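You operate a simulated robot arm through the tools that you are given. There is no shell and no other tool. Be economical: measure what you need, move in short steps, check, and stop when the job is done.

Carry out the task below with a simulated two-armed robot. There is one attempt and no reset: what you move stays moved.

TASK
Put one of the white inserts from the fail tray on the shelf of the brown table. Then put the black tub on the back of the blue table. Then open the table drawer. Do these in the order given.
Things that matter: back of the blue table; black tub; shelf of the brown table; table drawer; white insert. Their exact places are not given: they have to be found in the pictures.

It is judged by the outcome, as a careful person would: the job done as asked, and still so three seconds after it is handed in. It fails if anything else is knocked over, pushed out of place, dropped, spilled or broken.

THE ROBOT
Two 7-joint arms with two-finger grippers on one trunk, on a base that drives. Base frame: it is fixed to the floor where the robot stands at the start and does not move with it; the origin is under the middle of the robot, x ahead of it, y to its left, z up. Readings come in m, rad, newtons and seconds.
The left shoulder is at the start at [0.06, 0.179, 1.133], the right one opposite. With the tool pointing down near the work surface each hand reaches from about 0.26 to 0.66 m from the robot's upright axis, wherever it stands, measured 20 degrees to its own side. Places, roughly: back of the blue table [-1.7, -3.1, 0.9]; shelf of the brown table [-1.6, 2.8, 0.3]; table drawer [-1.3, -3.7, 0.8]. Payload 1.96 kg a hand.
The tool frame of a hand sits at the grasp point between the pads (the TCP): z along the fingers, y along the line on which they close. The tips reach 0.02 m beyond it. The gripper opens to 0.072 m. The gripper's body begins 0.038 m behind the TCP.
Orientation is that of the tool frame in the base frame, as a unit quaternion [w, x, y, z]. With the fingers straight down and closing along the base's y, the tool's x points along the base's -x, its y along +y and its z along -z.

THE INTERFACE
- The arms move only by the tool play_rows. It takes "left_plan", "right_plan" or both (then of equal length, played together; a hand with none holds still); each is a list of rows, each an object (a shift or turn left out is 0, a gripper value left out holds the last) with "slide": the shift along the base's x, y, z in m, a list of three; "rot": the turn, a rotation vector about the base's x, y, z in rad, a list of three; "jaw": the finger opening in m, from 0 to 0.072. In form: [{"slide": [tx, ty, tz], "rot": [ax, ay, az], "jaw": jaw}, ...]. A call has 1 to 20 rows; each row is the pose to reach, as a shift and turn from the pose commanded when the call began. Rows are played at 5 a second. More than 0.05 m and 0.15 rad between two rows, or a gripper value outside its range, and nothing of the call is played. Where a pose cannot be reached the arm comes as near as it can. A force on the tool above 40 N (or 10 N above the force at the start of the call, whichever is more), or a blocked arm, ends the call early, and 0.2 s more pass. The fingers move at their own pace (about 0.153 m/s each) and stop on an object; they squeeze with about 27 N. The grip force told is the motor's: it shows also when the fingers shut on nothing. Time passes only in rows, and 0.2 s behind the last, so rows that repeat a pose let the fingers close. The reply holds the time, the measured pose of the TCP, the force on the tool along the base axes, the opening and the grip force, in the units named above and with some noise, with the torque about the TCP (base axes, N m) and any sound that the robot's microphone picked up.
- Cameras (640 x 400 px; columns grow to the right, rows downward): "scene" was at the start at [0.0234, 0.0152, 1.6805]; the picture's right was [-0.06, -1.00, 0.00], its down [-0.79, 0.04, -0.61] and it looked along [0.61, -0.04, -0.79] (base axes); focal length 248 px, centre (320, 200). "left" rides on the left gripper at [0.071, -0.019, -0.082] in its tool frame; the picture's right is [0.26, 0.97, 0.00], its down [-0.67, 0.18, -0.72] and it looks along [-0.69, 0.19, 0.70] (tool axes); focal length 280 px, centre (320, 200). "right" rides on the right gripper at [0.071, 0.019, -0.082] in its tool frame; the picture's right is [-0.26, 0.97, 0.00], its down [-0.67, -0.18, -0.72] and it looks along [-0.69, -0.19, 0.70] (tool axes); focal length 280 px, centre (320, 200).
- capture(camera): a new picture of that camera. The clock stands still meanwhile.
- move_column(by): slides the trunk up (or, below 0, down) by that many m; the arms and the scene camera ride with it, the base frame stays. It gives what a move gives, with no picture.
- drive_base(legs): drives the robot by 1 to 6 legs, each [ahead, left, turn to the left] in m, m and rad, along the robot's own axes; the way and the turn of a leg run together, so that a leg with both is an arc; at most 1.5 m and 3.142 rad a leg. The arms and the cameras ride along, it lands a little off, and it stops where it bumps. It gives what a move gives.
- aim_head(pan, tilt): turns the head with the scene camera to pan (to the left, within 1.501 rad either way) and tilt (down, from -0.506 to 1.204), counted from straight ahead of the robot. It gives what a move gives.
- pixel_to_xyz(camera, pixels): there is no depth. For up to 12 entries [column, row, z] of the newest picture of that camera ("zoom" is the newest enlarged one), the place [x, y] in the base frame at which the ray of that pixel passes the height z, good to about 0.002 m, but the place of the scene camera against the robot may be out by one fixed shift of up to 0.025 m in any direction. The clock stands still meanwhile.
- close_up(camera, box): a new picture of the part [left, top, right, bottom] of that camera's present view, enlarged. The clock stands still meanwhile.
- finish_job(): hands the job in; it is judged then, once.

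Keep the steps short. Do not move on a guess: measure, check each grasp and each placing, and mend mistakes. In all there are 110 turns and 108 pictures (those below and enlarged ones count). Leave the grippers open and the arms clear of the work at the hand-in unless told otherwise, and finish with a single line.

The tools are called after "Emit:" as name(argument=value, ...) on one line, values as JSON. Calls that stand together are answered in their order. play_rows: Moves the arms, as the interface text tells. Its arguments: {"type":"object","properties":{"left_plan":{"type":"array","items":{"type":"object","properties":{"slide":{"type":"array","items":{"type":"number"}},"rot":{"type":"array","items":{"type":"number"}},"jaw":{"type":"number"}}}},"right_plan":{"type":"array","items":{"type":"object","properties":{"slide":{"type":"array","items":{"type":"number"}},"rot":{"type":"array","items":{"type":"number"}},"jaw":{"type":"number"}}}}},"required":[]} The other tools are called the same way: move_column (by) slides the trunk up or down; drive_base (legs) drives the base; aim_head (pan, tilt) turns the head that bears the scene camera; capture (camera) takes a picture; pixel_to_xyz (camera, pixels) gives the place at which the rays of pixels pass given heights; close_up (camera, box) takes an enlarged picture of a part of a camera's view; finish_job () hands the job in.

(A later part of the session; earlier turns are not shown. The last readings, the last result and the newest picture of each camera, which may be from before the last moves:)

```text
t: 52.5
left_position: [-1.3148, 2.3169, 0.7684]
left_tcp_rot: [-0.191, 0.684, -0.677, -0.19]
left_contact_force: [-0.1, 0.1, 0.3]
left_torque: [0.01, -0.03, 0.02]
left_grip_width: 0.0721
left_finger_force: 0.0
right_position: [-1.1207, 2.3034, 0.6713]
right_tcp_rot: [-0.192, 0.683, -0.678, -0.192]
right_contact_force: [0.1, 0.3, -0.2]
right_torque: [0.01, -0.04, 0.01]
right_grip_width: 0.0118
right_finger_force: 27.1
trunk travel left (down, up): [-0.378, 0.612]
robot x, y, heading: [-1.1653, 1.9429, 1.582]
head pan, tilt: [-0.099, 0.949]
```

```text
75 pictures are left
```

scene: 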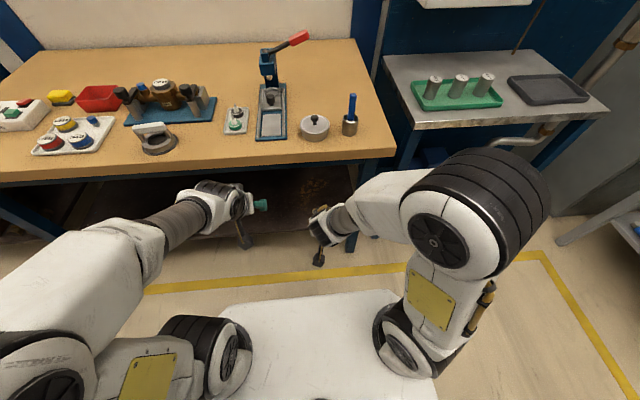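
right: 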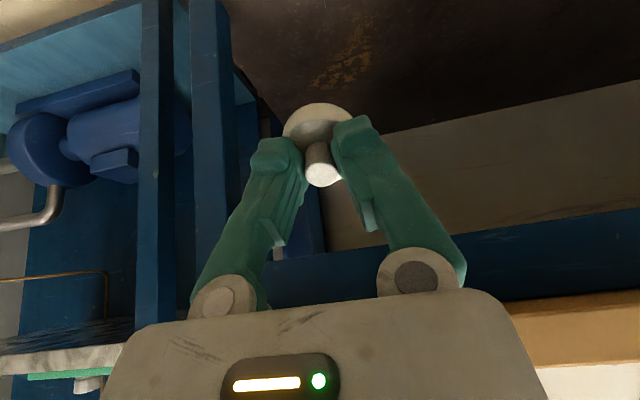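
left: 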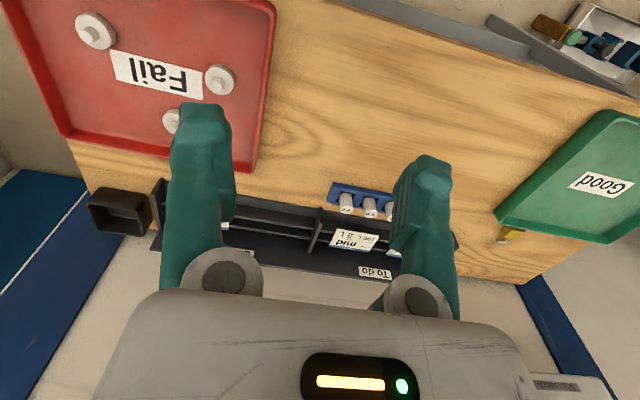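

The underside of the table is open and the shelf is clear. I'll lower another 0.2 m.

Emit:
move_column(by=-0.2)

Emit:
capture(camera="right")

Emit:
capture(camera="scene")

```text
t: 54.6
left_position: [-1.3156, 2.3167, 0.5677]
left_tcp_rot: [-0.191, 0.684, -0.678, -0.191]
left_contact_force: [-0.2, -0.9, 0.0]
left_torque: [-0.01, 0.0, 0.02]
left_grip_width: 0.072
left_finger_force: 0.1
right_position: [-1.1212, 2.3031, 0.473]
right_tcp_rot: [-0.193, 0.684, -0.677, -0.191]
right_contact_force: [0.1, 0.1, 0.3]
right_torque: [-0.01, 0.01, -0.01]
right_grip_width: 0.0117
right_finger_force: 26.9
trunk travel left (down, up): [-0.178, 0.812]
robot x, y, heading: [-1.1696, 1.9498, 1.581]
head pan, tilt: [-0.099, 0.949]
```

```text
74 pictures are left
```

right: 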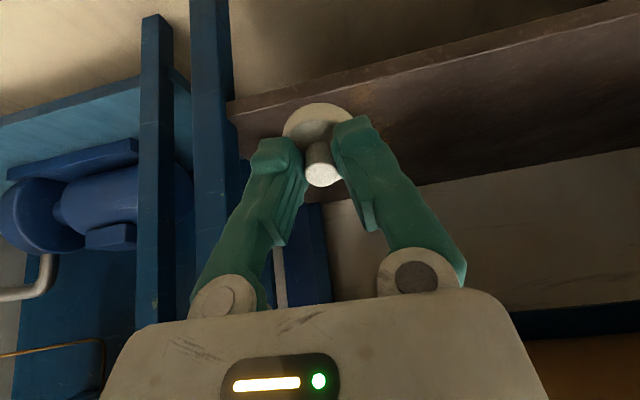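

```text
73 pictures are left
```

scene: 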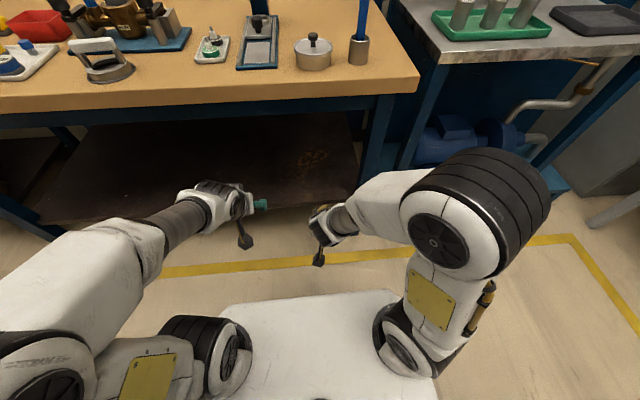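

Emit:
pixel_to_xyz(camera="right", pixels=[[400, 68, 0.26], [400, 68, 0.28], [400, 68, 0.3], [400, 68, 0.32], [400, 60, 0.3], [235, 106, 0.3], [560, 28, 0.3]])

Emit:
pixel_to_xyz(camera="scene", pixels=[[290, 207, 0.26], [290, 207, 0.28], [290, 207, 0.3], [290, 207, 0.32], [358, 190, 0.3]])

Emit:
close_up(camera="right", box=[220, 0, 540, 200])

Emit:
close_up(camera="scene", box=[180, 130, 420, 280])

```text
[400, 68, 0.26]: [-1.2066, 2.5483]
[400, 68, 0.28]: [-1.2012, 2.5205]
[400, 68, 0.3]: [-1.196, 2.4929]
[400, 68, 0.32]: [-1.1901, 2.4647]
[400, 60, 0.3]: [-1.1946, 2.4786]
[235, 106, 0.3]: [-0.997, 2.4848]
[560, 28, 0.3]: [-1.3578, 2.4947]
```

```text
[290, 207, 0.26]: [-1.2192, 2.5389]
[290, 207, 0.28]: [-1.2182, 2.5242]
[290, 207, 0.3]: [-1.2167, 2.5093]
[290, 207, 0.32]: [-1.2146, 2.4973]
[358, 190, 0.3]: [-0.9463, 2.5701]
```

```text
2.00 times, centred on (380, 100) of right
```

zoom: 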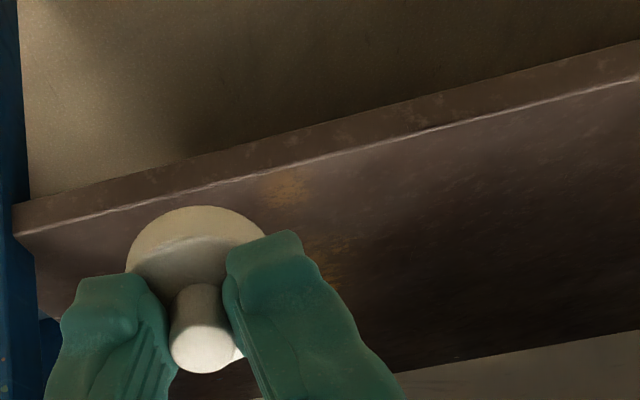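

```text
2.67 times, centred on (300, 205) of scene
```

zoom: 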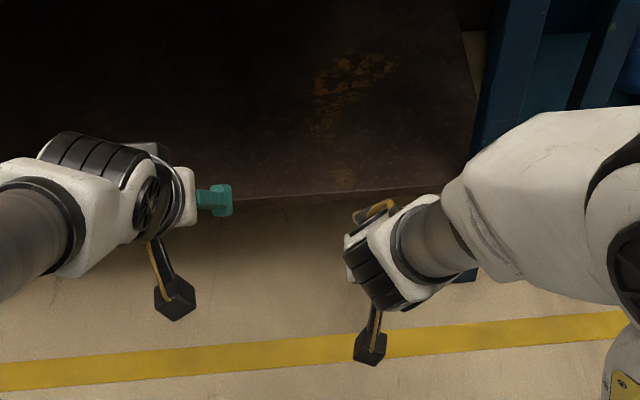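

The shelf's top front edge is at y≈2.495, z≈0.30. The hand's commanded pose may differ from the real one, so I'll make a small forward move first to check.

Emit:
play_rows(right_plan=[{"slide": [0, 0.04, 0]}, {"slide": [0, 0.08, 0]}, {"slide": [0, 0.12, 0]}, {"slide": [0, 0.12, 0]}])

```text
t: 55.6
left_position: [-1.3157, 2.3174, 0.5675]
left_tcp_rot: [-0.192, 0.684, -0.678, -0.191]
left_contact_force: [0.3, 0.3, 0.5]
left_torque: [0.02, 0.0, 0.02]
left_grip_width: 0.0719
left_finger_force: 0.0
right_position: [-1.1211, 2.427, 0.4718]
right_tcp_rot: [-0.192, 0.684, -0.677, -0.191]
right_contact_force: [0.2, -0.2, -0.3]
right_torque: [0.03, 0.01, 0.0]
right_grip_width: 0.012
right_finger_force: 27.4
trunk travel left (down, up): [-0.178, 0.812]
robot x, y, heading: [-1.1704, 1.9496, 1.584]
head pan, tilt: [-0.099, 0.949]
```

Commanded and real poses agree. I'll advance over the shelf to (-1.13, 2.56, 0.40) and ease the tilt to 0.35.

Emit:
play_rows(right_plan=[{"slide": [0, 0.04, 0], "rot": [-0.05, 0, 0]}, {"slide": [-0.01, 0.08, -0.015], "rot": [-0.1, 0, 0]}, {"slide": [-0.01, 0.11, -0.04], "rot": [-0.15, 0, 0]}, {"slide": [-0.01, 0.133, -0.072], "rot": [-0.2, 0, 0]}, {"slide": [-0.01, 0.133, -0.072], "rot": [-0.2, 0, 0]}])

Emit:
capture(camera="right")

Emit:
capture(camera="scene")

```text
t: 56.8
left_position: [-1.315, 2.3173, 0.5683]
left_tcp_rot: [-0.193, 0.684, -0.678, -0.191]
left_contact_force: [0.6, 1.3, 0.6]
left_torque: [0.02, 0.02, 0.01]
left_grip_width: 0.0719
left_finger_force: 0.0
right_position: [-1.1293, 2.5601, 0.4007]
right_tcp_rot: [-0.122, 0.7, -0.693, -0.121]
right_contact_force: [0.2, 0.1, -0.1]
right_torque: [0.01, -0.04, -0.02]
right_grip_width: 0.012
right_finger_force: 26.9
trunk travel left (down, up): [-0.178, 0.812]
robot x, y, heading: [-1.1628, 1.948, 1.583]
head pan, tilt: [-0.099, 0.949]
```

```text
70 pictures are left
```

right: 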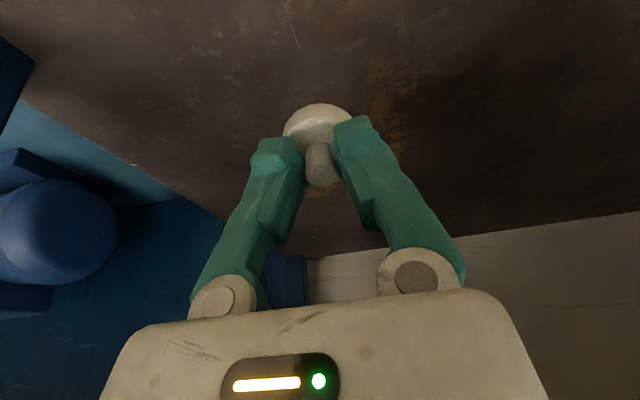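

```text
69 pictures are left
```

scene: 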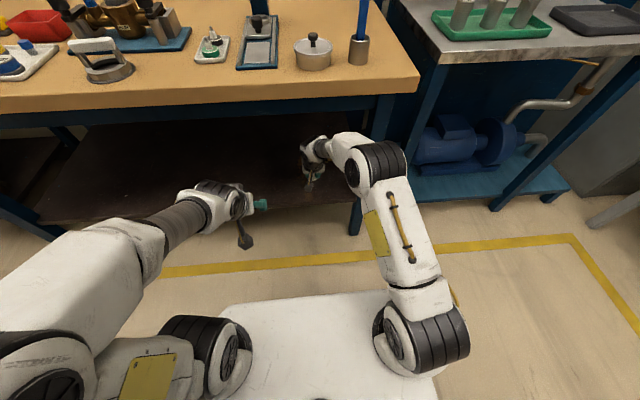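

Emit:
play_rows(right_plan=[{"slide": [0, 0, -0.03]}, {"slide": [0, 0, -0.05]}, {"slide": [0, 0, -0.056]}, {"slide": [0, 0, -0.056]}])

Emit:
capture(camera="right")

```text
t: 57.8
left_position: [-1.3149, 2.3175, 0.568]
left_tcp_rot: [-0.191, 0.684, -0.678, -0.19]
left_contact_force: [0.3, 0.2, 0.5]
left_torque: [0.01, -0.03, 0.02]
left_grip_width: 0.0717
left_finger_force: 0.0
right_position: [-1.1311, 2.5568, 0.3447]
right_tcp_rot: [-0.124, 0.7, -0.693, -0.122]
right_contact_force: [-0.4, -0.1, -0.8]
right_torque: [0.0, 0.0, 0.0]
right_grip_width: 0.0118
right_finger_force: 26.9
trunk travel left (down, up): [-0.178, 0.812]
robot x, y, heading: [-1.1652, 1.9439, 1.577]
head pan, tilt: [-0.099, 0.949]
```

```text
68 pictures are left
```

right: 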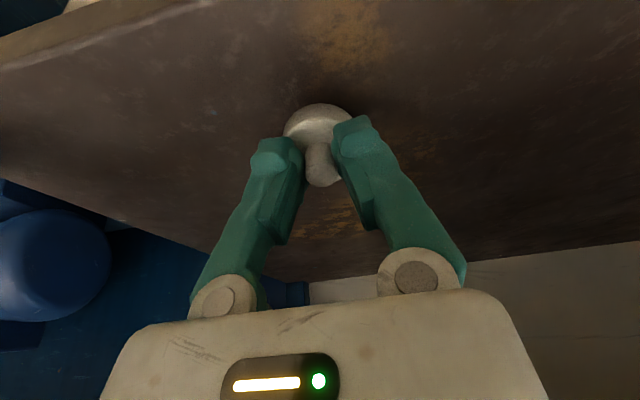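

Near contact, with no force yet. I'll continue down in 3 mm steps until it touches.

Emit:
play_rows(right_plan=[{"slide": [0, 0, -0.003]}, {"slide": [0, 0, -0.006]}, {"slide": [0, 0, -0.006]}])

```text
t: 58.6
left_position: [-1.3152, 2.3181, 0.5682]
left_tcp_rot: [-0.192, 0.684, -0.678, -0.19]
left_contact_force: [0.6, -0.2, 0.6]
left_torque: [0.01, 0.03, 0.04]
left_grip_width: 0.0719
left_finger_force: 0.0
right_position: [-1.1293, 2.5559, 0.3382]
right_tcp_rot: [-0.123, 0.7, -0.693, -0.121]
right_contact_force: [0.4, 0.3, -0.2]
right_torque: [0.0, -0.01, -0.03]
right_grip_width: 0.0119
right_finger_force: 26.6
trunk travel left (down, up): [-0.178, 0.812]
robot x, y, heading: [-1.1697, 1.9482, 1.582]
head pan, tilt: [-0.099, 0.949]
```

Emit:
play_rows(right_plan=[{"slide": [0, 0, -0.003]}, {"slide": [0, 0, -0.006]}, {"slide": [0, 0, -0.009]}, {"slide": [0, 0, -0.012]}, {"slide": [0, 0, -0.012]}])

```text
t: 59.8
left_position: [-1.3146, 2.3165, 0.5697]
left_tcp_rot: [-0.193, 0.684, -0.677, -0.191]
left_contact_force: [0.9, -0.3, 0.1]
left_torque: [-0.01, -0.05, 0.0]
left_grip_width: 0.072
left_finger_force: 0.0
right_position: [-1.1317, 2.5576, 0.3309]
right_tcp_rot: [-0.125, 0.699, -0.692, -0.126]
right_contact_force: [0.3, 0.5, 27.1]
right_torque: [0.0, -0.02, -0.01]
right_grip_width: 0.012
right_finger_force: 27.2
trunk travel left (down, up): [-0.178, 0.812]
robot x, y, heading: [-1.1641, 1.9422, 1.583]
head pan, tilt: [-0.099, 0.949]
```

It touches the shelf (27 N). I'll ease up 4 mm and open gently to let the insert settle.

Emit:
play_rows(right_plan=[{"slide": [0, 0, 0.004]}, {"slide": [0, 0, 0.004], "jaw": 0.018}, {"slide": [0, 0, 0.004], "jaw": 0.025}, {"slide": [0, 0, 0.004], "jaw": 0.035}, {"slide": [0, 0, 0.004], "jaw": 0.05}, {"slide": [0, 0, 0.004], "jaw": 0.05}])

Emit:
capture(camera="right")

```text
t: 61.2
left_position: [-1.3145, 2.3167, 0.5705]
left_tcp_rot: [-0.192, 0.683, -0.678, -0.191]
left_contact_force: [0.0, -0.2, 0.0]
left_torque: [0.01, -0.02, 0.01]
left_grip_width: 0.0719
left_finger_force: 0.0
right_position: [-1.1289, 2.557, 0.3305]
right_tcp_rot: [-0.123, 0.7, -0.693, -0.122]
right_contact_force: [-0.3, -0.3, 0.3]
right_torque: [-0.01, 0.02, 0.02]
right_grip_width: 0.05
right_finger_force: 0.0
trunk travel left (down, up): [-0.178, 0.812]
robot x, y, heading: [-1.1691, 1.949, 1.581]
head pan, tilt: [-0.099, 0.949]
```

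```text
67 pictures are left
```

right: 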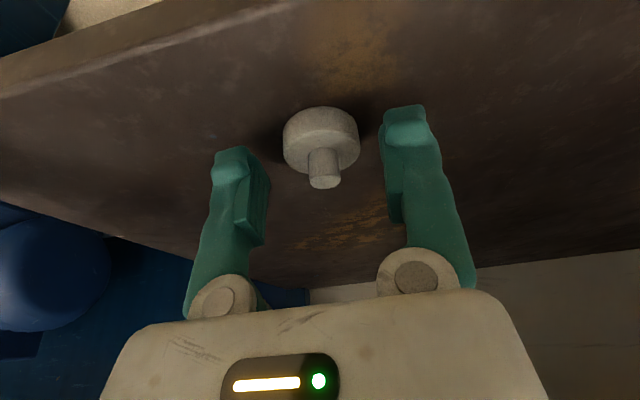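

The insert stands flat on the shelf. I'll open fully, lift clear and pull back out.

Emit:
play_rows(right_plan=[{"slide": [0, 0, 0.0], "jaw": 0.072}, {"slide": [0, 0, 0.03]}, {"slide": [0, 0, 0.07]}, {"slide": [0, -0.02, 0.09], "rot": [0.05, 0, 0]}, {"slide": [0, -0.06, 0.11], "rot": [0.1, 0, 0]}, {"slide": [0, -0.1, 0.13], "rot": [0.15, 0, 0]}, {"slide": [0, -0.14, 0.14], "rot": [0.2, 0, 0]}, {"slide": [0, -0.18, 0.14], "rot": [0.2, 0, 0]}, {"slide": [0, -0.22, 0.14], "rot": [0.2, 0, 0]}, {"slide": [0, -0.25, 0.14], "rot": [0.2, 0, 0]}, {"slide": [0, -0.25, 0.14], "rot": [0.2, 0, 0]}])

Emit:
capture(camera="scene")

Emit:
capture(camera="right")

```text
t: 63.6
left_position: [-1.3149, 2.3174, 0.5696]
left_tcp_rot: [-0.192, 0.684, -0.678, -0.191]
left_contact_force: [0.8, -0.3, 0.8]
left_torque: [0.01, -0.03, 0.02]
left_grip_width: 0.072
left_finger_force: 0.1
right_position: [-1.1304, 2.3079, 0.4706]
right_tcp_rot: [-0.193, 0.683, -0.678, -0.192]
right_contact_force: [-0.2, -0.3, -0.4]
right_torque: [0.01, 0.0, 0.01]
right_grip_width: 0.0719
right_finger_force: 0.0
trunk travel left (down, up): [-0.178, 0.812]
robot x, y, heading: [-1.1617, 1.9449, 1.578]
head pan, tilt: [-0.099, 0.949]
```

```text
66 pictures are left
```

scene: 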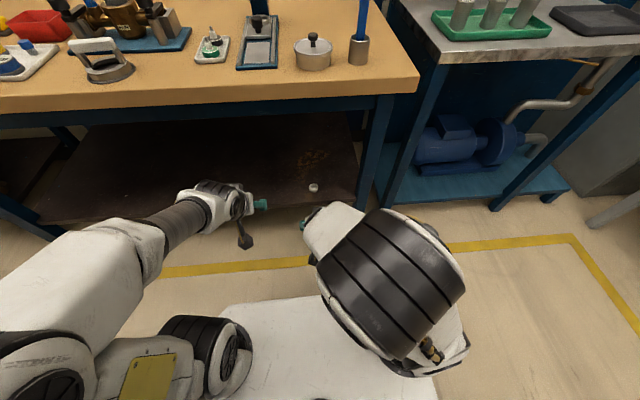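

```text
65 pictures are left
```

right: 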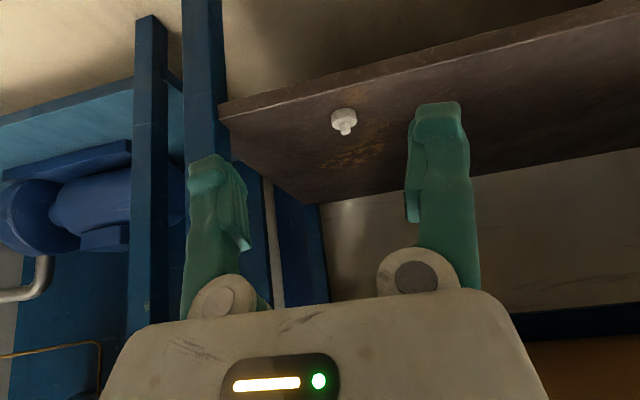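

The insert stands upright on the shelf at (344,120). I'll raise the trunk and retrace the path to the first table for the black tub.

Emit:
move_column(by=0.6)

Emit:
drive_base(legs=[[-0.04, -0.45, 0], [-0.04, -0.45, 0]])

Emit:
drive_base(legs=[[-1.45, 0, 0], [-0.43, 0, 0]])

```text
refused: 0.6 is not a number from -0.4 to 0.4
```

```text
t: 68.7
left_position: [-0.4122, 2.2457, 0.5688]
left_tcp_rot: [-0.192, 0.683, -0.679, -0.19]
left_contact_force: [0.4, 0.1, -0.3]
left_torque: [0.02, -0.02, 0.0]
left_grip_width: 0.0722
left_finger_force: 0.0
right_position: [-0.2274, 2.2355, 0.4708]
right_tcp_rot: [-0.193, 0.682, -0.679, -0.191]
right_contact_force: [-0.1, 0.0, -0.5]
right_torque: [0.0, 0.05, -0.02]
right_grip_width: 0.072
right_finger_force: 0.0
trunk travel left (down, up): [-0.178, 0.812]
robot x, y, heading: [-0.2662, 1.8733, 1.573]
head pan, tilt: [-0.099, 0.949]
```

```text
t: 78.1
left_position: [-0.399, 0.3577, 0.5679]
left_tcp_rot: [-0.192, 0.683, -0.678, -0.19]
left_contact_force: [-0.1, -0.3, 0.0]
left_torque: [-0.05, 0.01, -0.01]
left_grip_width: 0.072
left_finger_force: 0.1
right_position: [-0.2167, 0.3476, 0.4692]
right_tcp_rot: [-0.193, 0.683, -0.678, -0.192]
right_contact_force: [-0.6, 0.2, -0.5]
right_torque: [0.0, -0.01, -0.01]
right_grip_width: 0.0719
right_finger_force: 0.0
trunk travel left (down, up): [-0.178, 0.812]
robot x, y, heading: [-0.2489, -0.0147, 1.578]
head pan, tilt: [-0.099, 0.949]
```

The trunk raise was refused (0.4 is the limit), but the drive went cleanly. I'll raise in two steps and then turn to the table.

Emit:
move_column(by=0.4)

Emit:
move_column(by=0.2)

Emit:
drive_base(legs=[[0, 0.05, 0], [0, 0, -1.578]])

Emit:
aim_head(pan=-0.1, tilt=0.7)

Emit:
capture(camera="scene")

```text
t: 82.0
left_position: [-0.4003, 0.3584, 0.9684]
left_tcp_rot: [-0.192, 0.683, -0.679, -0.19]
left_contact_force: [-0.2, -0.3, 0.9]
left_torque: [-0.04, -0.01, 0.02]
left_grip_width: 0.0721
left_finger_force: 0.1
right_position: [-0.2156, 0.347, 0.8699]
right_tcp_rot: [-0.193, 0.682, -0.679, -0.191]
right_contact_force: [-0.3, -0.3, 0.0]
right_torque: [0.01, 0.03, 0.0]
right_grip_width: 0.0718
right_finger_force: 0.0
trunk travel left (down, up): [-0.578, 0.412]
robot x, y, heading: [-0.2535, -0.0129, 1.578]
head pan, tilt: [-0.099, 0.949]
```

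```text
t: 84.1
left_position: [-0.3985, 0.3579, 1.1682]
left_tcp_rot: [-0.192, 0.683, -0.678, -0.19]
left_contact_force: [-0.2, -0.2, -0.9]
left_torque: [-0.01, -0.01, -0.02]
left_grip_width: 0.0719
left_finger_force: 0.1
right_position: [-0.2145, 0.3482, 1.0698]
right_tcp_rot: [-0.193, 0.683, -0.678, -0.191]
right_contact_force: [-0.2, -0.5, 0.9]
right_torque: [0.01, 0.01, -0.01]
right_grip_width: 0.0722
right_finger_force: 0.0
trunk travel left (down, up): [-0.778, 0.212]
robot x, y, heading: [-0.2546, -0.0101, 1.575]
head pan, tilt: [-0.099, 0.949]
```

```text
t: 88.9
left_position: [0.0731, 0.1268, 1.1694]
left_tcp_rot: [0.271, 0.007, 0.963, -0.005]
left_contact_force: [-0.3, 0.3, -0.6]
left_torque: [0.04, 0.03, -0.01]
left_grip_width: 0.072
left_finger_force: 0.0
right_position: [0.0576, -0.0584, 1.0702]
right_tcp_rot: [0.272, 0.006, 0.962, -0.004]
right_contact_force: [0.5, 0.5, -0.2]
right_torque: [0.02, 0.01, 0.03]
right_grip_width: 0.0719
right_finger_force: 0.0
trunk travel left (down, up): [-0.778, 0.212]
robot x, y, heading: [-0.3027, -0.0119, -0.02]
head pan, tilt: [-0.099, 0.949]
```

```text
t: 89.7
left_position: [0.0734, 0.1264, 1.1693]
left_tcp_rot: [0.27, 0.007, 0.963, -0.004]
left_contact_force: [-0.2, 0.0, 0.1]
left_torque: [-0.01, -0.01, -0.01]
left_grip_width: 0.0719
left_finger_force: 0.0
right_position: [0.0576, -0.0586, 1.0713]
right_tcp_rot: [0.272, 0.008, 0.962, -0.005]
right_contact_force: [0.7, -0.2, 0.5]
right_torque: [-0.01, -0.03, -0.03]
right_grip_width: 0.072
right_finger_force: 0.0
trunk travel left (down, up): [-0.778, 0.212]
robot x, y, heading: [-0.3051, -0.0131, -0.016]
head pan, tilt: [-0.099, 0.7]
```

```text
64 pictures are left
```

scene: 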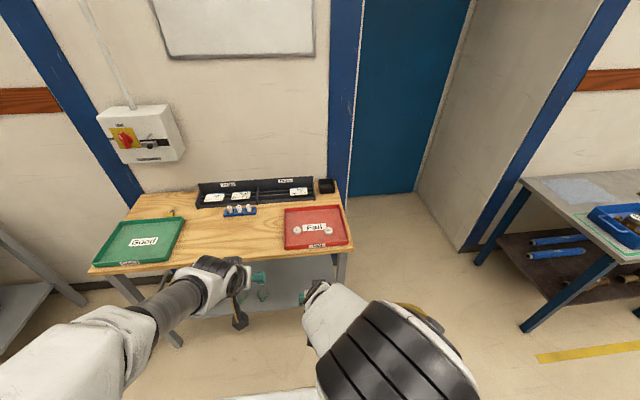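

Emit:
close_up(camera="scene", box=[280, 160, 376, 220])

Emit:
pixel_to_xyz(camera="scene", pixels=[[318, 181, 0.9], [333, 180, 0.9], [319, 194, 0.85], [336, 193, 0.85], [336, 193, 0.84], [350, 209, 0.84]])

```text
6.67 times, centred on (328, 190) of scene
```

zoom: 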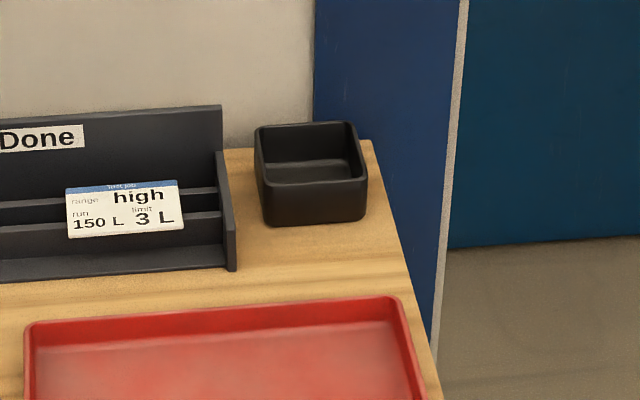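

```text
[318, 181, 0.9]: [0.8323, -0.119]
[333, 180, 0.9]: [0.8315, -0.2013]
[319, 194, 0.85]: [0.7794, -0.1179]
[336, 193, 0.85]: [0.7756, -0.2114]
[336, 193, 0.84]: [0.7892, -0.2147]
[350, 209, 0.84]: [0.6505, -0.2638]
```

The tub is about 9 cm square with its near wall at x≈0.765 and y from -0.14 to -0.23. It stands 2 cm from the Done rack. That is far from the front of the table, so I'll check the free floor on its right side as a possible stance.

Emit:
pixel_to_xyz(camera="scene", pixels=[[475, 264, 0.0], [525, 330, 0.0], [462, 250, 0.0], [415, 192, 0.0], [352, 197, 0.0], [342, 285, 0.0], [520, 180, 0.85], [620, 250, 0.85], [178, 347, 0.0], [345, 252, 0.85], [90, 270, 0.85], [540, 358, 0.0]])

```text
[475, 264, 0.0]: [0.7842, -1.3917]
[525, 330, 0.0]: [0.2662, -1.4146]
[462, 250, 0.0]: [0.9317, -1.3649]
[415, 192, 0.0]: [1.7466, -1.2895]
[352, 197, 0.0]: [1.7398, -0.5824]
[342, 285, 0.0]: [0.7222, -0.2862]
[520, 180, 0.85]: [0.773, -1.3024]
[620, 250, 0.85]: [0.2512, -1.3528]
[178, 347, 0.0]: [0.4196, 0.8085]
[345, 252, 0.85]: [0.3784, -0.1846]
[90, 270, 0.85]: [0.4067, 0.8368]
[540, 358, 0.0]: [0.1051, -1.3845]
```

The floor right of the table is free (y from -0.28 to -1.35), so I'll go to (0.58, -0.80) and face +y. That puts the tub about 0.6 m ahead of the right hand.

Emit:
drive_base(legs=[[0, -0.79, 0.016], [0.88, 0, 0], [0, 0, 1.571]])

Emit:
aim_head(pan=-0.2, tilt=0.8)

Emit:
capture(camera="scene")

Emit:
capture(camera="right")

```text
t: 102.0
left_position: [0.4499, -0.4113, 1.1695]
left_tcp_rot: [0.195, -0.673, 0.689, 0.187]
left_contact_force: [-0.1, -0.5, 0.0]
left_torque: [0.02, -0.01, 0.02]
left_grip_width: 0.0722
left_finger_force: 0.1
right_position: [0.6328, -0.4265, 1.0704]
right_tcp_rot: [0.196, -0.672, 0.689, 0.188]
right_contact_force: [0.7, 0.3, -0.1]
right_torque: [-0.05, 0.0, 0.0]
right_grip_width: 0.072
right_finger_force: 0.0
trunk travel left (down, up): [-0.778, 0.212]
robot x, y, heading: [0.581, -0.7913, 1.546]
head pan, tilt: [-0.099, 0.7]
```

```text
t: 102.6
left_position: [0.4484, -0.4111, 1.1698]
left_tcp_rot: [0.196, -0.672, 0.689, 0.186]
left_contact_force: [0.5, 0.1, -1.0]
left_torque: [-0.03, -0.01, -0.01]
left_grip_width: 0.0719
left_finger_force: 0.1
right_position: [0.633, -0.4266, 1.0709]
right_tcp_rot: [0.195, -0.672, 0.689, 0.189]
right_contact_force: [0.0, 0.8, -1.2]
right_torque: [0.0, 0.0, -0.01]
right_grip_width: 0.0719
right_finger_force: 0.1
trunk travel left (down, up): [-0.778, 0.212]
robot x, y, heading: [0.5863, -0.7869, 1.546]
head pan, tilt: [-0.201, 0.799]
```

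```text
62 pictures are left
```

scene: 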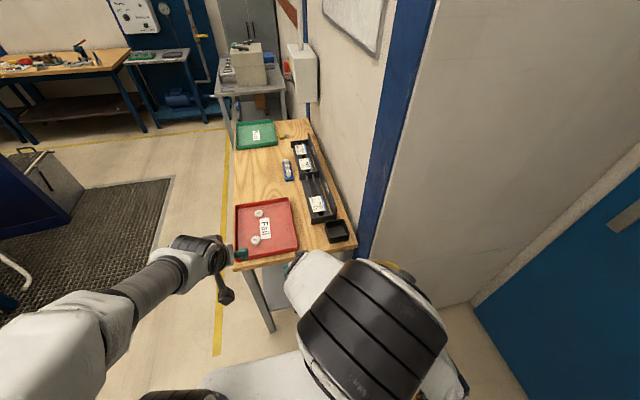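

```text
61 pictures are left
```

right: 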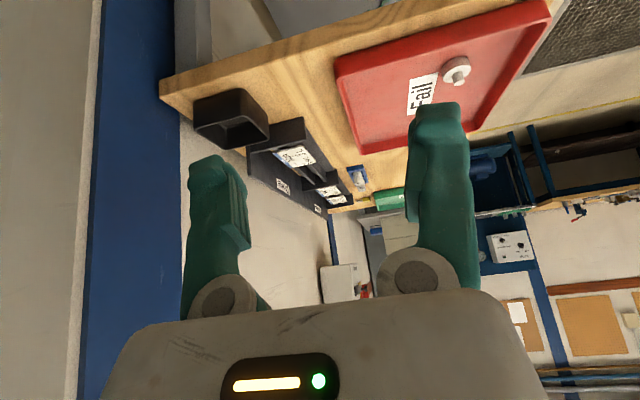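

Emit:
close_up(camera="right", box=[160, 60, 320, 160])

Emit:
close_up(camera="scene", box=[300, 205, 372, 250])

```text
4.00 times, centred on (240, 110) of right
```

zoom: 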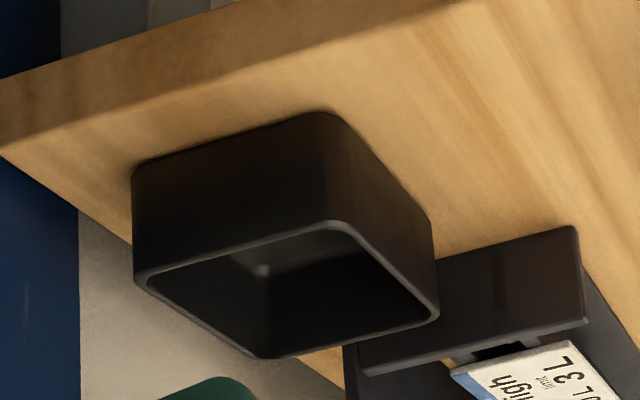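

```text
8.89 times, centred on (336, 228) of scene
```

zoom: 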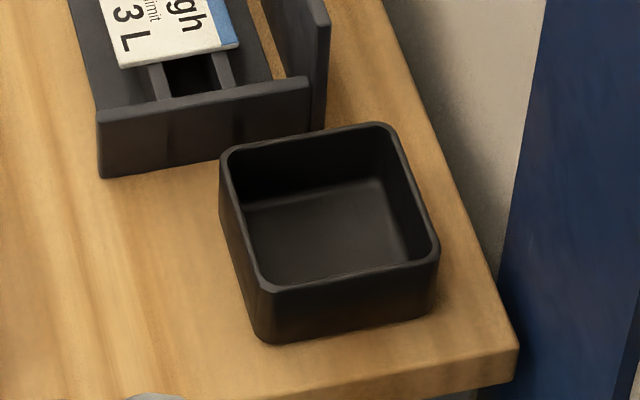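

Emit:
pixel_to_xyz(camera="right", pixels=[[243.7, 115.5, 0.88], [243.7, 115.5, 0.9], [243.7, 115.5, 0.92], [193.7, 130, 0.9], [269.3, 138.8, 0.9], [225, 149, 0.9]])

Emit:
pixel_to_xyz(camera="scene", pixels=[[329.8, 237.4, 0.88], [329.8, 237.4, 0.9], [329.8, 237.4, 0.92], [349.2, 234, 0.9], [325.3, 222.2, 0.9], [343.9, 219.1, 0.9], [311, 225, 0.88]])

```text
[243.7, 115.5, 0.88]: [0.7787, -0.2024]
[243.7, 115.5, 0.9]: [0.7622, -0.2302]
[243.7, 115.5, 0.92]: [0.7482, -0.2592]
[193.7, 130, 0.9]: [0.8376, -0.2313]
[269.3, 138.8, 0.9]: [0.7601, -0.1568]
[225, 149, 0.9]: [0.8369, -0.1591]
```

```text
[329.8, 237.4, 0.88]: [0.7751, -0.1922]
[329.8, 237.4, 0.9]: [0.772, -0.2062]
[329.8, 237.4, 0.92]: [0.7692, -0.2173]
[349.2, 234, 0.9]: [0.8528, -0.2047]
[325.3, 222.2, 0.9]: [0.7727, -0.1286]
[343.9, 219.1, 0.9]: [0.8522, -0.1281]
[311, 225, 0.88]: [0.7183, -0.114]
```

The rim is at about z 0.885 and roughly 81 mm square, but the two views disagree by 2 cm in x. I'll hover the right hand nearer, tilted 0.3, and re-measure with the hand camera.

Emit:
play_rows(right_plan=[{"slide": [0.025, 0.035, 0], "rot": [-0.04, 0, 0.004]}, {"slide": [0.05, 0.07, -0.01], "rot": [-0.08, 0, 0.008]}, {"slide": [0.075, 0.105, -0.025], "rot": [-0.12, 0, 0.012]}, {"slide": [0.095, 0.14, -0.04], "rot": [-0.17, 0, 0.017]}, {"slide": [0.115, 0.175, -0.06], "rot": [-0.21, 0, 0.021]}, {"slide": [0.132, 0.206, -0.08], "rot": [-0.25, 0, 0.025]}, {"slide": [0.132, 0.206, -0.08], "rot": [-0.25, 0, 0.025]}, {"slide": [0.132, 0.206, -0.08], "rot": [-0.25, 0, 0.025]}])

Emit:
capture(camera="right")

Emit:
capture(camera="scene")

```text
t: 104.4
left_position: [0.449, -0.411, 1.1694]
left_tcp_rot: [0.195, -0.672, 0.689, 0.187]
left_contact_force: [0.4, -0.4, 0.1]
left_torque: [0.02, -0.03, 0.02]
left_grip_width: 0.0718
left_finger_force: 0.0
right_position: [0.7646, -0.22, 0.9896]
right_tcp_rot: [-0.108, 0.7, -0.698, -0.102]
right_contact_force: [-0.6, -0.3, 1.0]
right_torque: [-0.03, 0.04, 0.04]
right_grip_width: 0.0721
right_finger_force: 0.0
trunk travel left (down, up): [-0.778, 0.212]
robot x, y, heading: [0.5869, -0.7858, 1.541]
head pan, tilt: [-0.201, 0.799]
```

```text
58 pictures are left
```

right: 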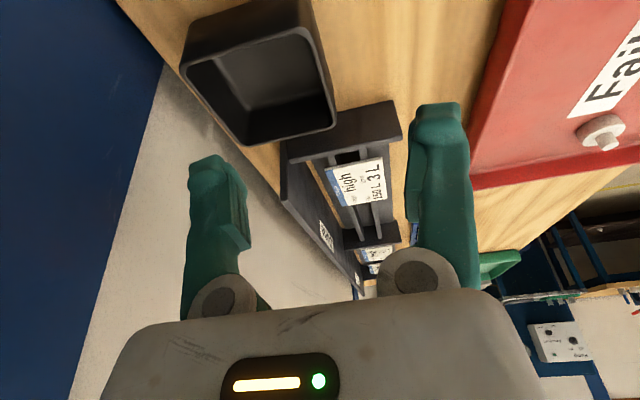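

```text
57 pictures are left
```

scene: 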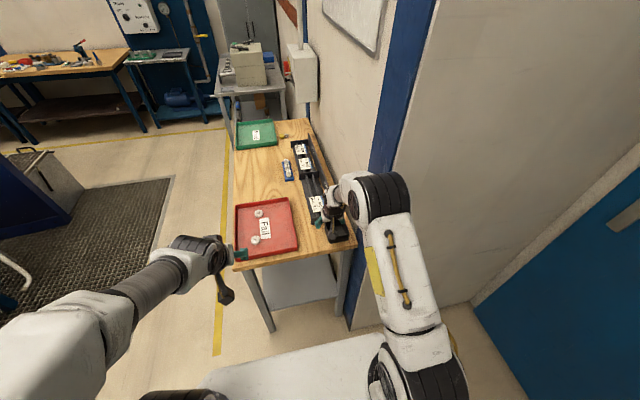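

Emit:
pixel_to_xyz(camera="right", pixels=[[307, 33, 0.88], [307, 33, 0.9], [184, 62, 0.88], [184, 62, 0.9], [334, 127, 0.88], [334, 127, 0.9], [247, 143, 0.88], [247, 143, 0.9], [400, 120, 0.88], [400, 120, 0.9]])

Emit:
close_up(camera="right", box=[170, 0, 410, 150])

```text
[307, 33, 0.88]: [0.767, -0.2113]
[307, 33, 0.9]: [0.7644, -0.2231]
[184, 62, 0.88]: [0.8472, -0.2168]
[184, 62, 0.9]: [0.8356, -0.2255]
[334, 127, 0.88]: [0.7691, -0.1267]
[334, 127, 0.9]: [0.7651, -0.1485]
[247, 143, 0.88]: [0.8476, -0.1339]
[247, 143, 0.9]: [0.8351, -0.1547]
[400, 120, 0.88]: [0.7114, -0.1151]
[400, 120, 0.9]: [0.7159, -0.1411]
```

```text
2.67 times, centred on (290, 75) of right
```

zoom: 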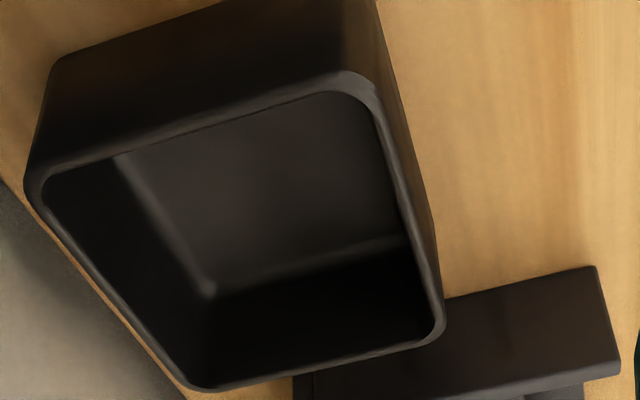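

The rim is at z≈0.893. The tub's outer walls run x 0.766–0.839 and y -0.221 to -0.142. I'll straddle the left wall at (0.769, -0.186) with the jaw at 40 mm and TCP z 0.884.

Emit:
play_rows(right_plan=[{"slide": [0.0045, 0.02, -0.01], "jaw": 0.04}, {"slide": [0.0045, 0.034, -0.03], "jaw": 0.04}, {"slide": [0.0045, 0.034, -0.06], "jaw": 0.04}, {"slide": [0.0045, 0.034, -0.075]}, {"slide": [0.0045, 0.034, -0.075]}])

Emit:
capture(camera="right")

```text
t: 105.6
left_position: [0.4491, -0.4117, 1.1685]
left_tcp_rot: [0.195, -0.672, 0.689, 0.187]
left_contact_force: [-1.6, 0.4, 0.0]
left_torque: [-0.01, 0.01, -0.04]
left_grip_width: 0.0723
left_finger_force: 0.0
right_position: [0.7717, -0.187, 0.9164]
right_tcp_rot: [-0.108, 0.7, -0.698, -0.104]
right_contact_force: [-0.7, 1.3, -0.3]
right_torque: [0.01, -0.04, -0.02]
right_grip_width: 0.0401
right_finger_force: 0.0
trunk travel left (down, up): [-0.778, 0.212]
robot x, y, heading: [0.5846, -0.7854, 1.55]
head pan, tilt: [-0.201, 0.799]
```

```text
55 pictures are left
```

right: 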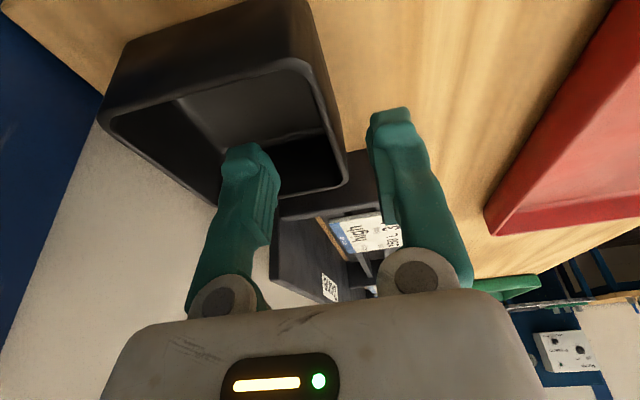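

The fingers straddle the wall. I'll go down the last 32 mm and close.

Emit:
play_rows(right_plan=[{"slide": [-0.001, 0.002, -0.016]}, {"slide": [-0.001, 0.002, -0.032]}, {"slide": [-0.001, 0.002, -0.032]}, {"slide": [-0.001, 0.002, -0.032], "jaw": 0.02}, {"slide": [-0.001, 0.002, -0.032], "jaw": 0.005}, {"slide": [-0.001, 0.002, -0.032], "jaw": 0.0}, {"slide": [-0.001, 0.002, -0.032], "jaw": 0.0}])

Emit:
capture(camera="right")

```text
t: 107.2
left_position: [0.4496, -0.4116, 1.1687]
left_tcp_rot: [0.195, -0.673, 0.689, 0.187]
left_contact_force: [0.3, -1.0, -0.3]
left_torque: [-0.01, -0.01, -0.01]
left_grip_width: 0.0721
left_finger_force: 0.1
right_position: [0.7714, -0.1853, 0.8816]
right_tcp_rot: [-0.108, 0.7, -0.699, -0.102]
right_contact_force: [0.7, -0.3, -0.9]
right_torque: [-0.03, 0.01, -0.02]
right_grip_width: 0.0059
right_finger_force: 26.7
trunk travel left (down, up): [-0.778, 0.212]
robot x, y, heading: [0.5907, -0.7879, 1.548]
head pan, tilt: [-0.201, 0.799]
```

```text
54 pictures are left
```

right: 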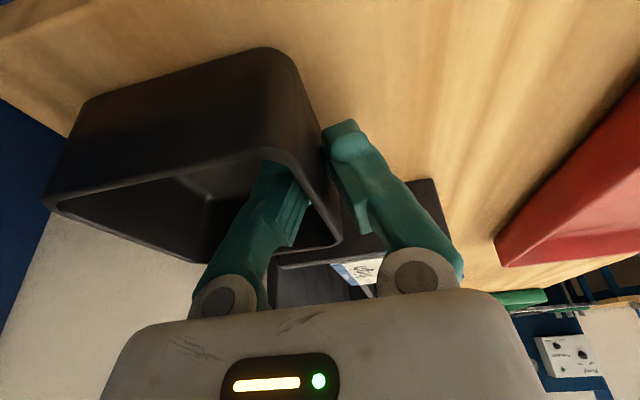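

The wall is gripped at 5.9 mm. I'll lift slowly and check.

Emit:
play_rows(right_plan=[{"slide": [0, 0, 0.01]}, {"slide": [0, -0.005, 0.03]}, {"slide": [0, -0.01, 0.06]}, {"slide": [0, -0.02, 0.09]}, {"slide": [-0.01, -0.05, 0.12]}, {"slide": [-0.03, -0.09, 0.14]}, {"slide": [-0.05, -0.13, 0.15]}, {"slide": [-0.06, -0.16, 0.15]}, {"slide": [-0.06, -0.16, 0.15]}])

Emit:
capture(camera="right")

Emit:
capture(camera="scene")

```text
t: 109.2
left_position: [0.4494, -0.4101, 1.1687]
left_tcp_rot: [0.194, -0.673, 0.688, 0.187]
left_contact_force: [1.0, 0.0, -0.7]
left_torque: [0.0, -0.02, -0.02]
left_grip_width: 0.0719
left_finger_force: 0.1
right_position: [0.7091, -0.3464, 1.0326]
right_tcp_rot: [-0.108, 0.699, -0.699, -0.103]
right_contact_force: [-0.3, 1.1, -0.2]
right_torque: [0.01, 0.05, 0.02]
right_grip_width: 0.0061
right_finger_force: 27.1
trunk travel left (down, up): [-0.778, 0.212]
robot x, y, heading: [0.583, -0.7863, 1.543]
head pan, tilt: [-0.201, 0.799]
```

```text
53 pictures are left
```

right: 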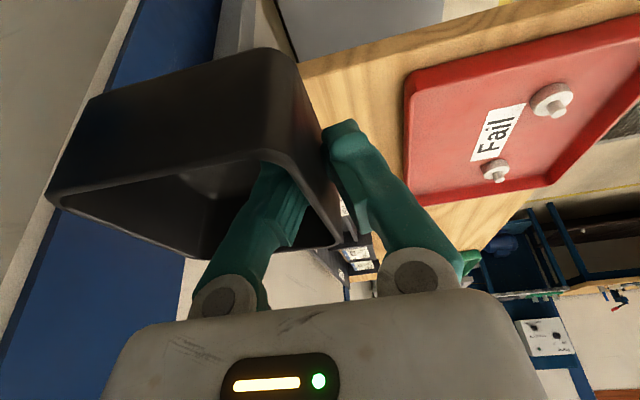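

```text
52 pictures are left
```

scene: 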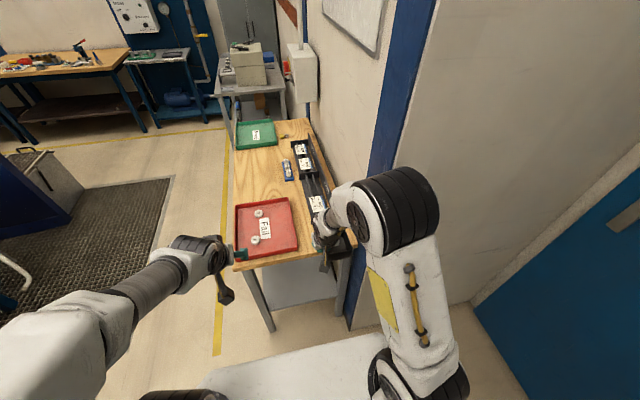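

The tub is held firmly. I'll back away from the table, turn to face the blue table's side of the room, and look.

Emit:
drive_base(legs=[[0, 0.7, 0], [0, 0, -1.55], [0, 0, -1.55]])

Emit:
aim_head(pan=-0.35, tilt=0.35)

Emit:
capture(camera="scene")

```text
t: 120.5
left_position: [0.0447, -1.132, 1.1683]
left_tcp_rot: [0.192, 0.669, 0.693, -0.19]
left_contact_force: [-0.4, 0.6, 0.5]
left_torque: [0.0, -0.02, 0.0]
left_grip_width: 0.0717
left_finger_force: 0.1
right_position: [-0.2114, -1.2118, 1.0326]
right_tcp_rot: [0.106, 0.677, 0.72, -0.105]
right_contact_force: [1.6, -0.6, -1.4]
right_torque: [0.01, -0.02, -0.02]
right_grip_width: 0.0061
right_finger_force: 26.8
trunk travel left (down, up): [-0.778, 0.212]
robot x, y, heading: [-0.1114, -0.7622, -1.537]
head pan, tilt: [-0.201, 0.799]
```

```text
t: 121.5
left_position: [0.0444, -1.132, 1.1691]
left_tcp_rot: [0.193, 0.669, 0.693, -0.19]
left_contact_force: [0.0, 0.0, 0.5]
left_torque: [0.02, 0.02, -0.01]
left_grip_width: 0.0718
left_finger_force: 0.0
right_position: [-0.2113, -1.2119, 1.0317]
right_tcp_rot: [0.106, 0.677, 0.721, -0.105]
right_contact_force: [0.0, -0.3, -0.6]
right_torque: [-0.04, -0.01, 0.02]
right_grip_width: 0.0062
right_finger_force: 27.0
trunk travel left (down, up): [-0.778, 0.212]
robot x, y, heading: [-0.1117, -0.763, -1.538]
head pan, tilt: [-0.351, 0.351]
```

```text
51 pictures are left
```

scene: 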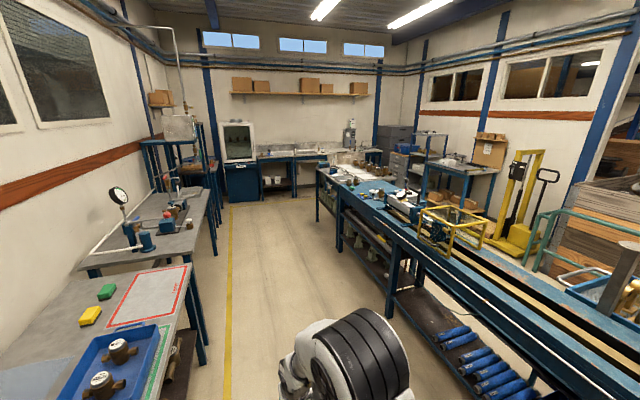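

Emit:
close_up(camera="scene", box=[300, 135, 460, 235])

Emit:
pixel_to_xyz(camera="zoom", pixels=[[160, 215, 0.87], [240, 150, 0.87], [380, 190, 0.87], [70, 150, 0.87], [210, 240, 0.87], [400, 225, 0.87]])

```text
4.00 times, centred on (380, 185) of scene
```

zoom: 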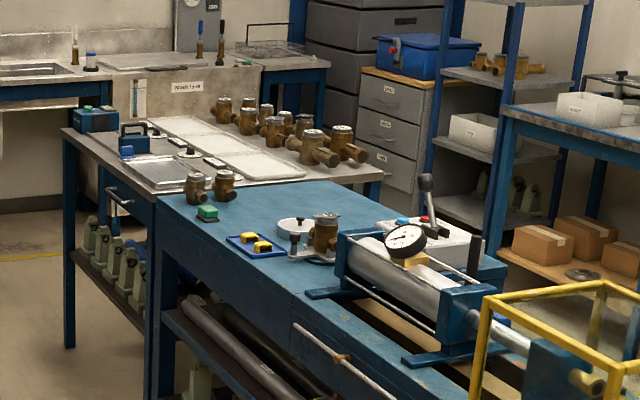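

```text
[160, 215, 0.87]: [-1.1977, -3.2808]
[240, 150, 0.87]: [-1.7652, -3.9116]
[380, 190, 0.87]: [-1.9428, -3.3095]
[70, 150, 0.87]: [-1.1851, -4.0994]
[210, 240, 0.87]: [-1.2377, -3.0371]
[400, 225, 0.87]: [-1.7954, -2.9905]
```

The blue-topped table has its front edge at x≈-1.22 and its back at x≈-1.95, next to a grey-topped table with a drawer at (118,198) in the enlarged picture. I'll drive down the aisle at x≈-0.5.

Emit:
drive_base(legs=[[0, -0.38, -0.033], [1.4, 0, 0], [0.95, 0, 0]])

Emit:
aim_head(pan=-1.4, tilt=0.6)

Emit:
capture(camera="scene")

```text
t: 135.0
left_position: [-0.3759, -3.4886, 1.1683]
left_tcp_rot: [0.188, 0.691, 0.67, -0.196]
left_contact_force: [0.3, 0.4, 0.0]
left_torque: [-0.02, -0.02, -0.02]
left_grip_width: 0.0719
left_finger_force: 0.1
right_position: [-0.6362, -3.5549, 1.0316]
right_tcp_rot: [0.103, 0.7, 0.698, -0.108]
right_contact_force: [-0.6, -0.5, -1.0]
right_torque: [0.0, 0.0, 0.0]
right_grip_width: 0.0057
right_finger_force: 27.2
trunk travel left (down, up): [-0.778, 0.212]
robot x, y, heading: [-0.5106, -3.1143, -1.602]
head pan, tilt: [-0.351, 0.351]
```

```text
t: 136.3
left_position: [-0.3755, -3.491, 1.1679]
left_tcp_rot: [0.187, 0.691, 0.67, -0.196]
left_contact_force: [-0.1, -0.1, 0.1]
left_torque: [-0.01, 0.02, -0.03]
left_grip_width: 0.0721
left_finger_force: 0.0
right_position: [-0.6361, -3.5537, 1.0329]
right_tcp_rot: [0.102, 0.7, 0.698, -0.108]
right_contact_force: [0.7, 1.0, -0.8]
right_torque: [0.03, 0.01, 0.02]
right_grip_width: 0.0061
right_finger_force: 27.1
trunk travel left (down, up): [-0.778, 0.212]
robot x, y, heading: [-0.5092, -3.1152, -1.598]
head pan, tilt: [-1.4, 0.6]
```

```text
49 pictures are left
```

scene: 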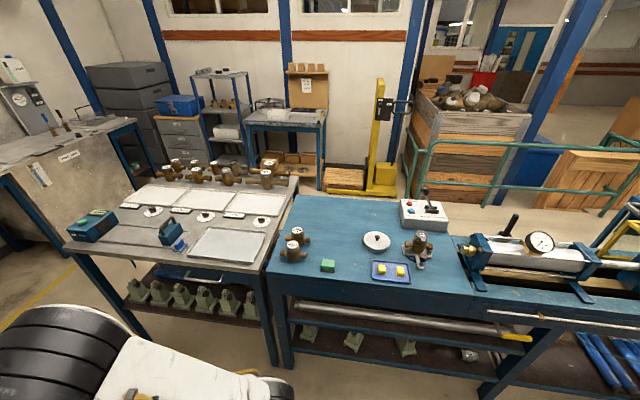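

Emit:
close_up(camera="scene", box=[250, 180, 474, 320])

Emit:
pixel_to_xyz(camera="scene", pixels=[[298, 197, 0.87], [395, 200, 0.87], [268, 270, 0.87], [478, 292, 0.87], [345, 205, 0.87], [345, 215, 0.87], [377, 243, 0.87], [400, 225, 0.87], [293, 255, 0.87], [283, 365, 0.0], [205, 275, 0.78], [268, 325, 0.4]])

Emit:
close_up(camera="scene", box=[60, 180, 300, 330])

```text
2.86 times, centred on (362, 250) of scene
```

zoom: 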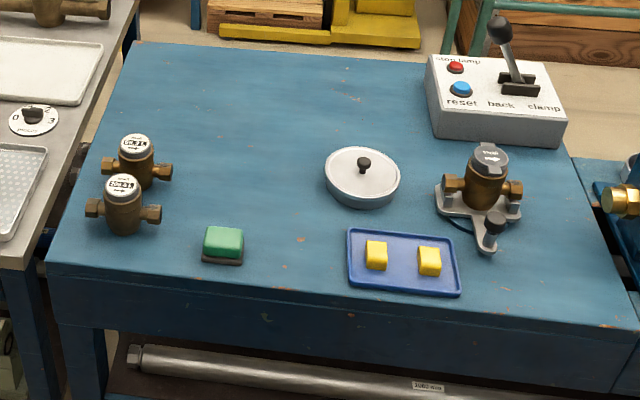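

```text
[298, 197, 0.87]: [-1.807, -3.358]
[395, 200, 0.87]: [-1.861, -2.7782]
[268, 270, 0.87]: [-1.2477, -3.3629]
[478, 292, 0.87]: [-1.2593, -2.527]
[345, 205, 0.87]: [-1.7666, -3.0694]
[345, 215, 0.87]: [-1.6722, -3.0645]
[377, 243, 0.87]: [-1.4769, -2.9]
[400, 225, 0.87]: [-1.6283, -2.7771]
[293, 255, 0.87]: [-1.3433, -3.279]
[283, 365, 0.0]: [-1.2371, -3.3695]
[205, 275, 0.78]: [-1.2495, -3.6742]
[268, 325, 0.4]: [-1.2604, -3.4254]
```

```text
2.67 times, centred on (180, 255) of scene
```

zoom: 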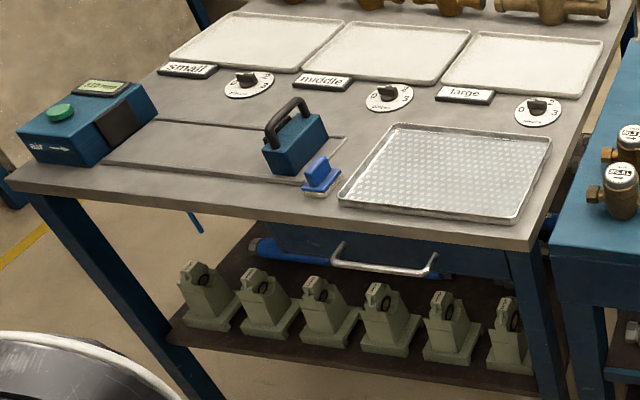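

The back of the blue table is clear around (345,210): x≈-1.70, y≈-3.1. I'll turn to face -x and come closer, to robot x≈-0.8.

Emit:
drive_base(legs=[[0, 0, -1.541], [0.27, 0.12, 0]])

Emit:
aim_head(pan=-0.1, tilt=0.85)

Emit:
capture(camera="scene")

```text
t: 142.2
left_position: [-1.1661, -3.3574, 1.17]
left_tcp_rot: [-0.006, 0.962, -0.016, -0.272]
left_contact_force: [0.4, 0.4, 0.4]
left_torque: [0.01, 0.0, 0.0]
left_grip_width: 0.0718
left_finger_force: 0.0
right_position: [-1.2284, -3.0957, 1.033]
right_tcp_rot: [-0.005, 0.989, -0.004, -0.149]
right_contact_force: [0.1, -0.3, -1.0]
right_torque: [-0.04, 0.01, 0.04]
right_grip_width: 0.0062
right_finger_force: 27.0
trunk travel left (down, up): [-0.778, 0.212]
robot x, y, heading: [-0.7894, -3.2253, 3.113]
head pan, tilt: [-1.4, 0.6]
```

```text
t: 143.6
left_position: [-1.1652, -3.3564, 1.1692]
left_tcp_rot: [-0.007, 0.963, -0.016, -0.27]
left_contact_force: [0.3, -0.9, -0.4]
left_torque: [-0.03, 0.01, -0.02]
left_grip_width: 0.0723
left_finger_force: 0.0
right_position: [-1.2285, -3.0965, 1.0325]
right_tcp_rot: [-0.004, 0.989, -0.003, -0.15]
right_contact_force: [-0.1, -0.4, -1.1]
right_torque: [-0.01, 0.02, 0.05]
right_grip_width: 0.0056
right_finger_force: 27.0
trunk travel left (down, up): [-0.778, 0.212]
robot x, y, heading: [-0.793, -3.2255, 3.106]
head pan, tilt: [-0.099, 0.85]
```

```text
46 pictures are left
```

scene: 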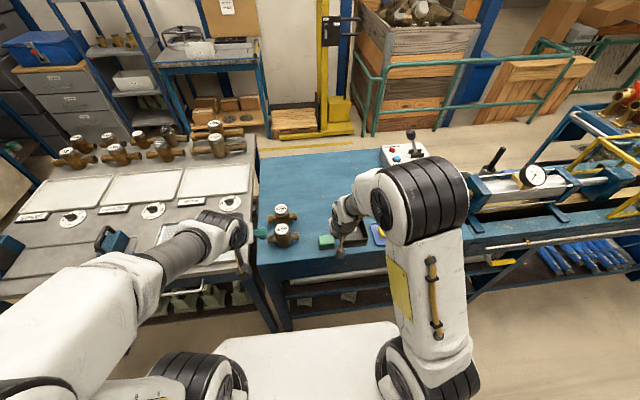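

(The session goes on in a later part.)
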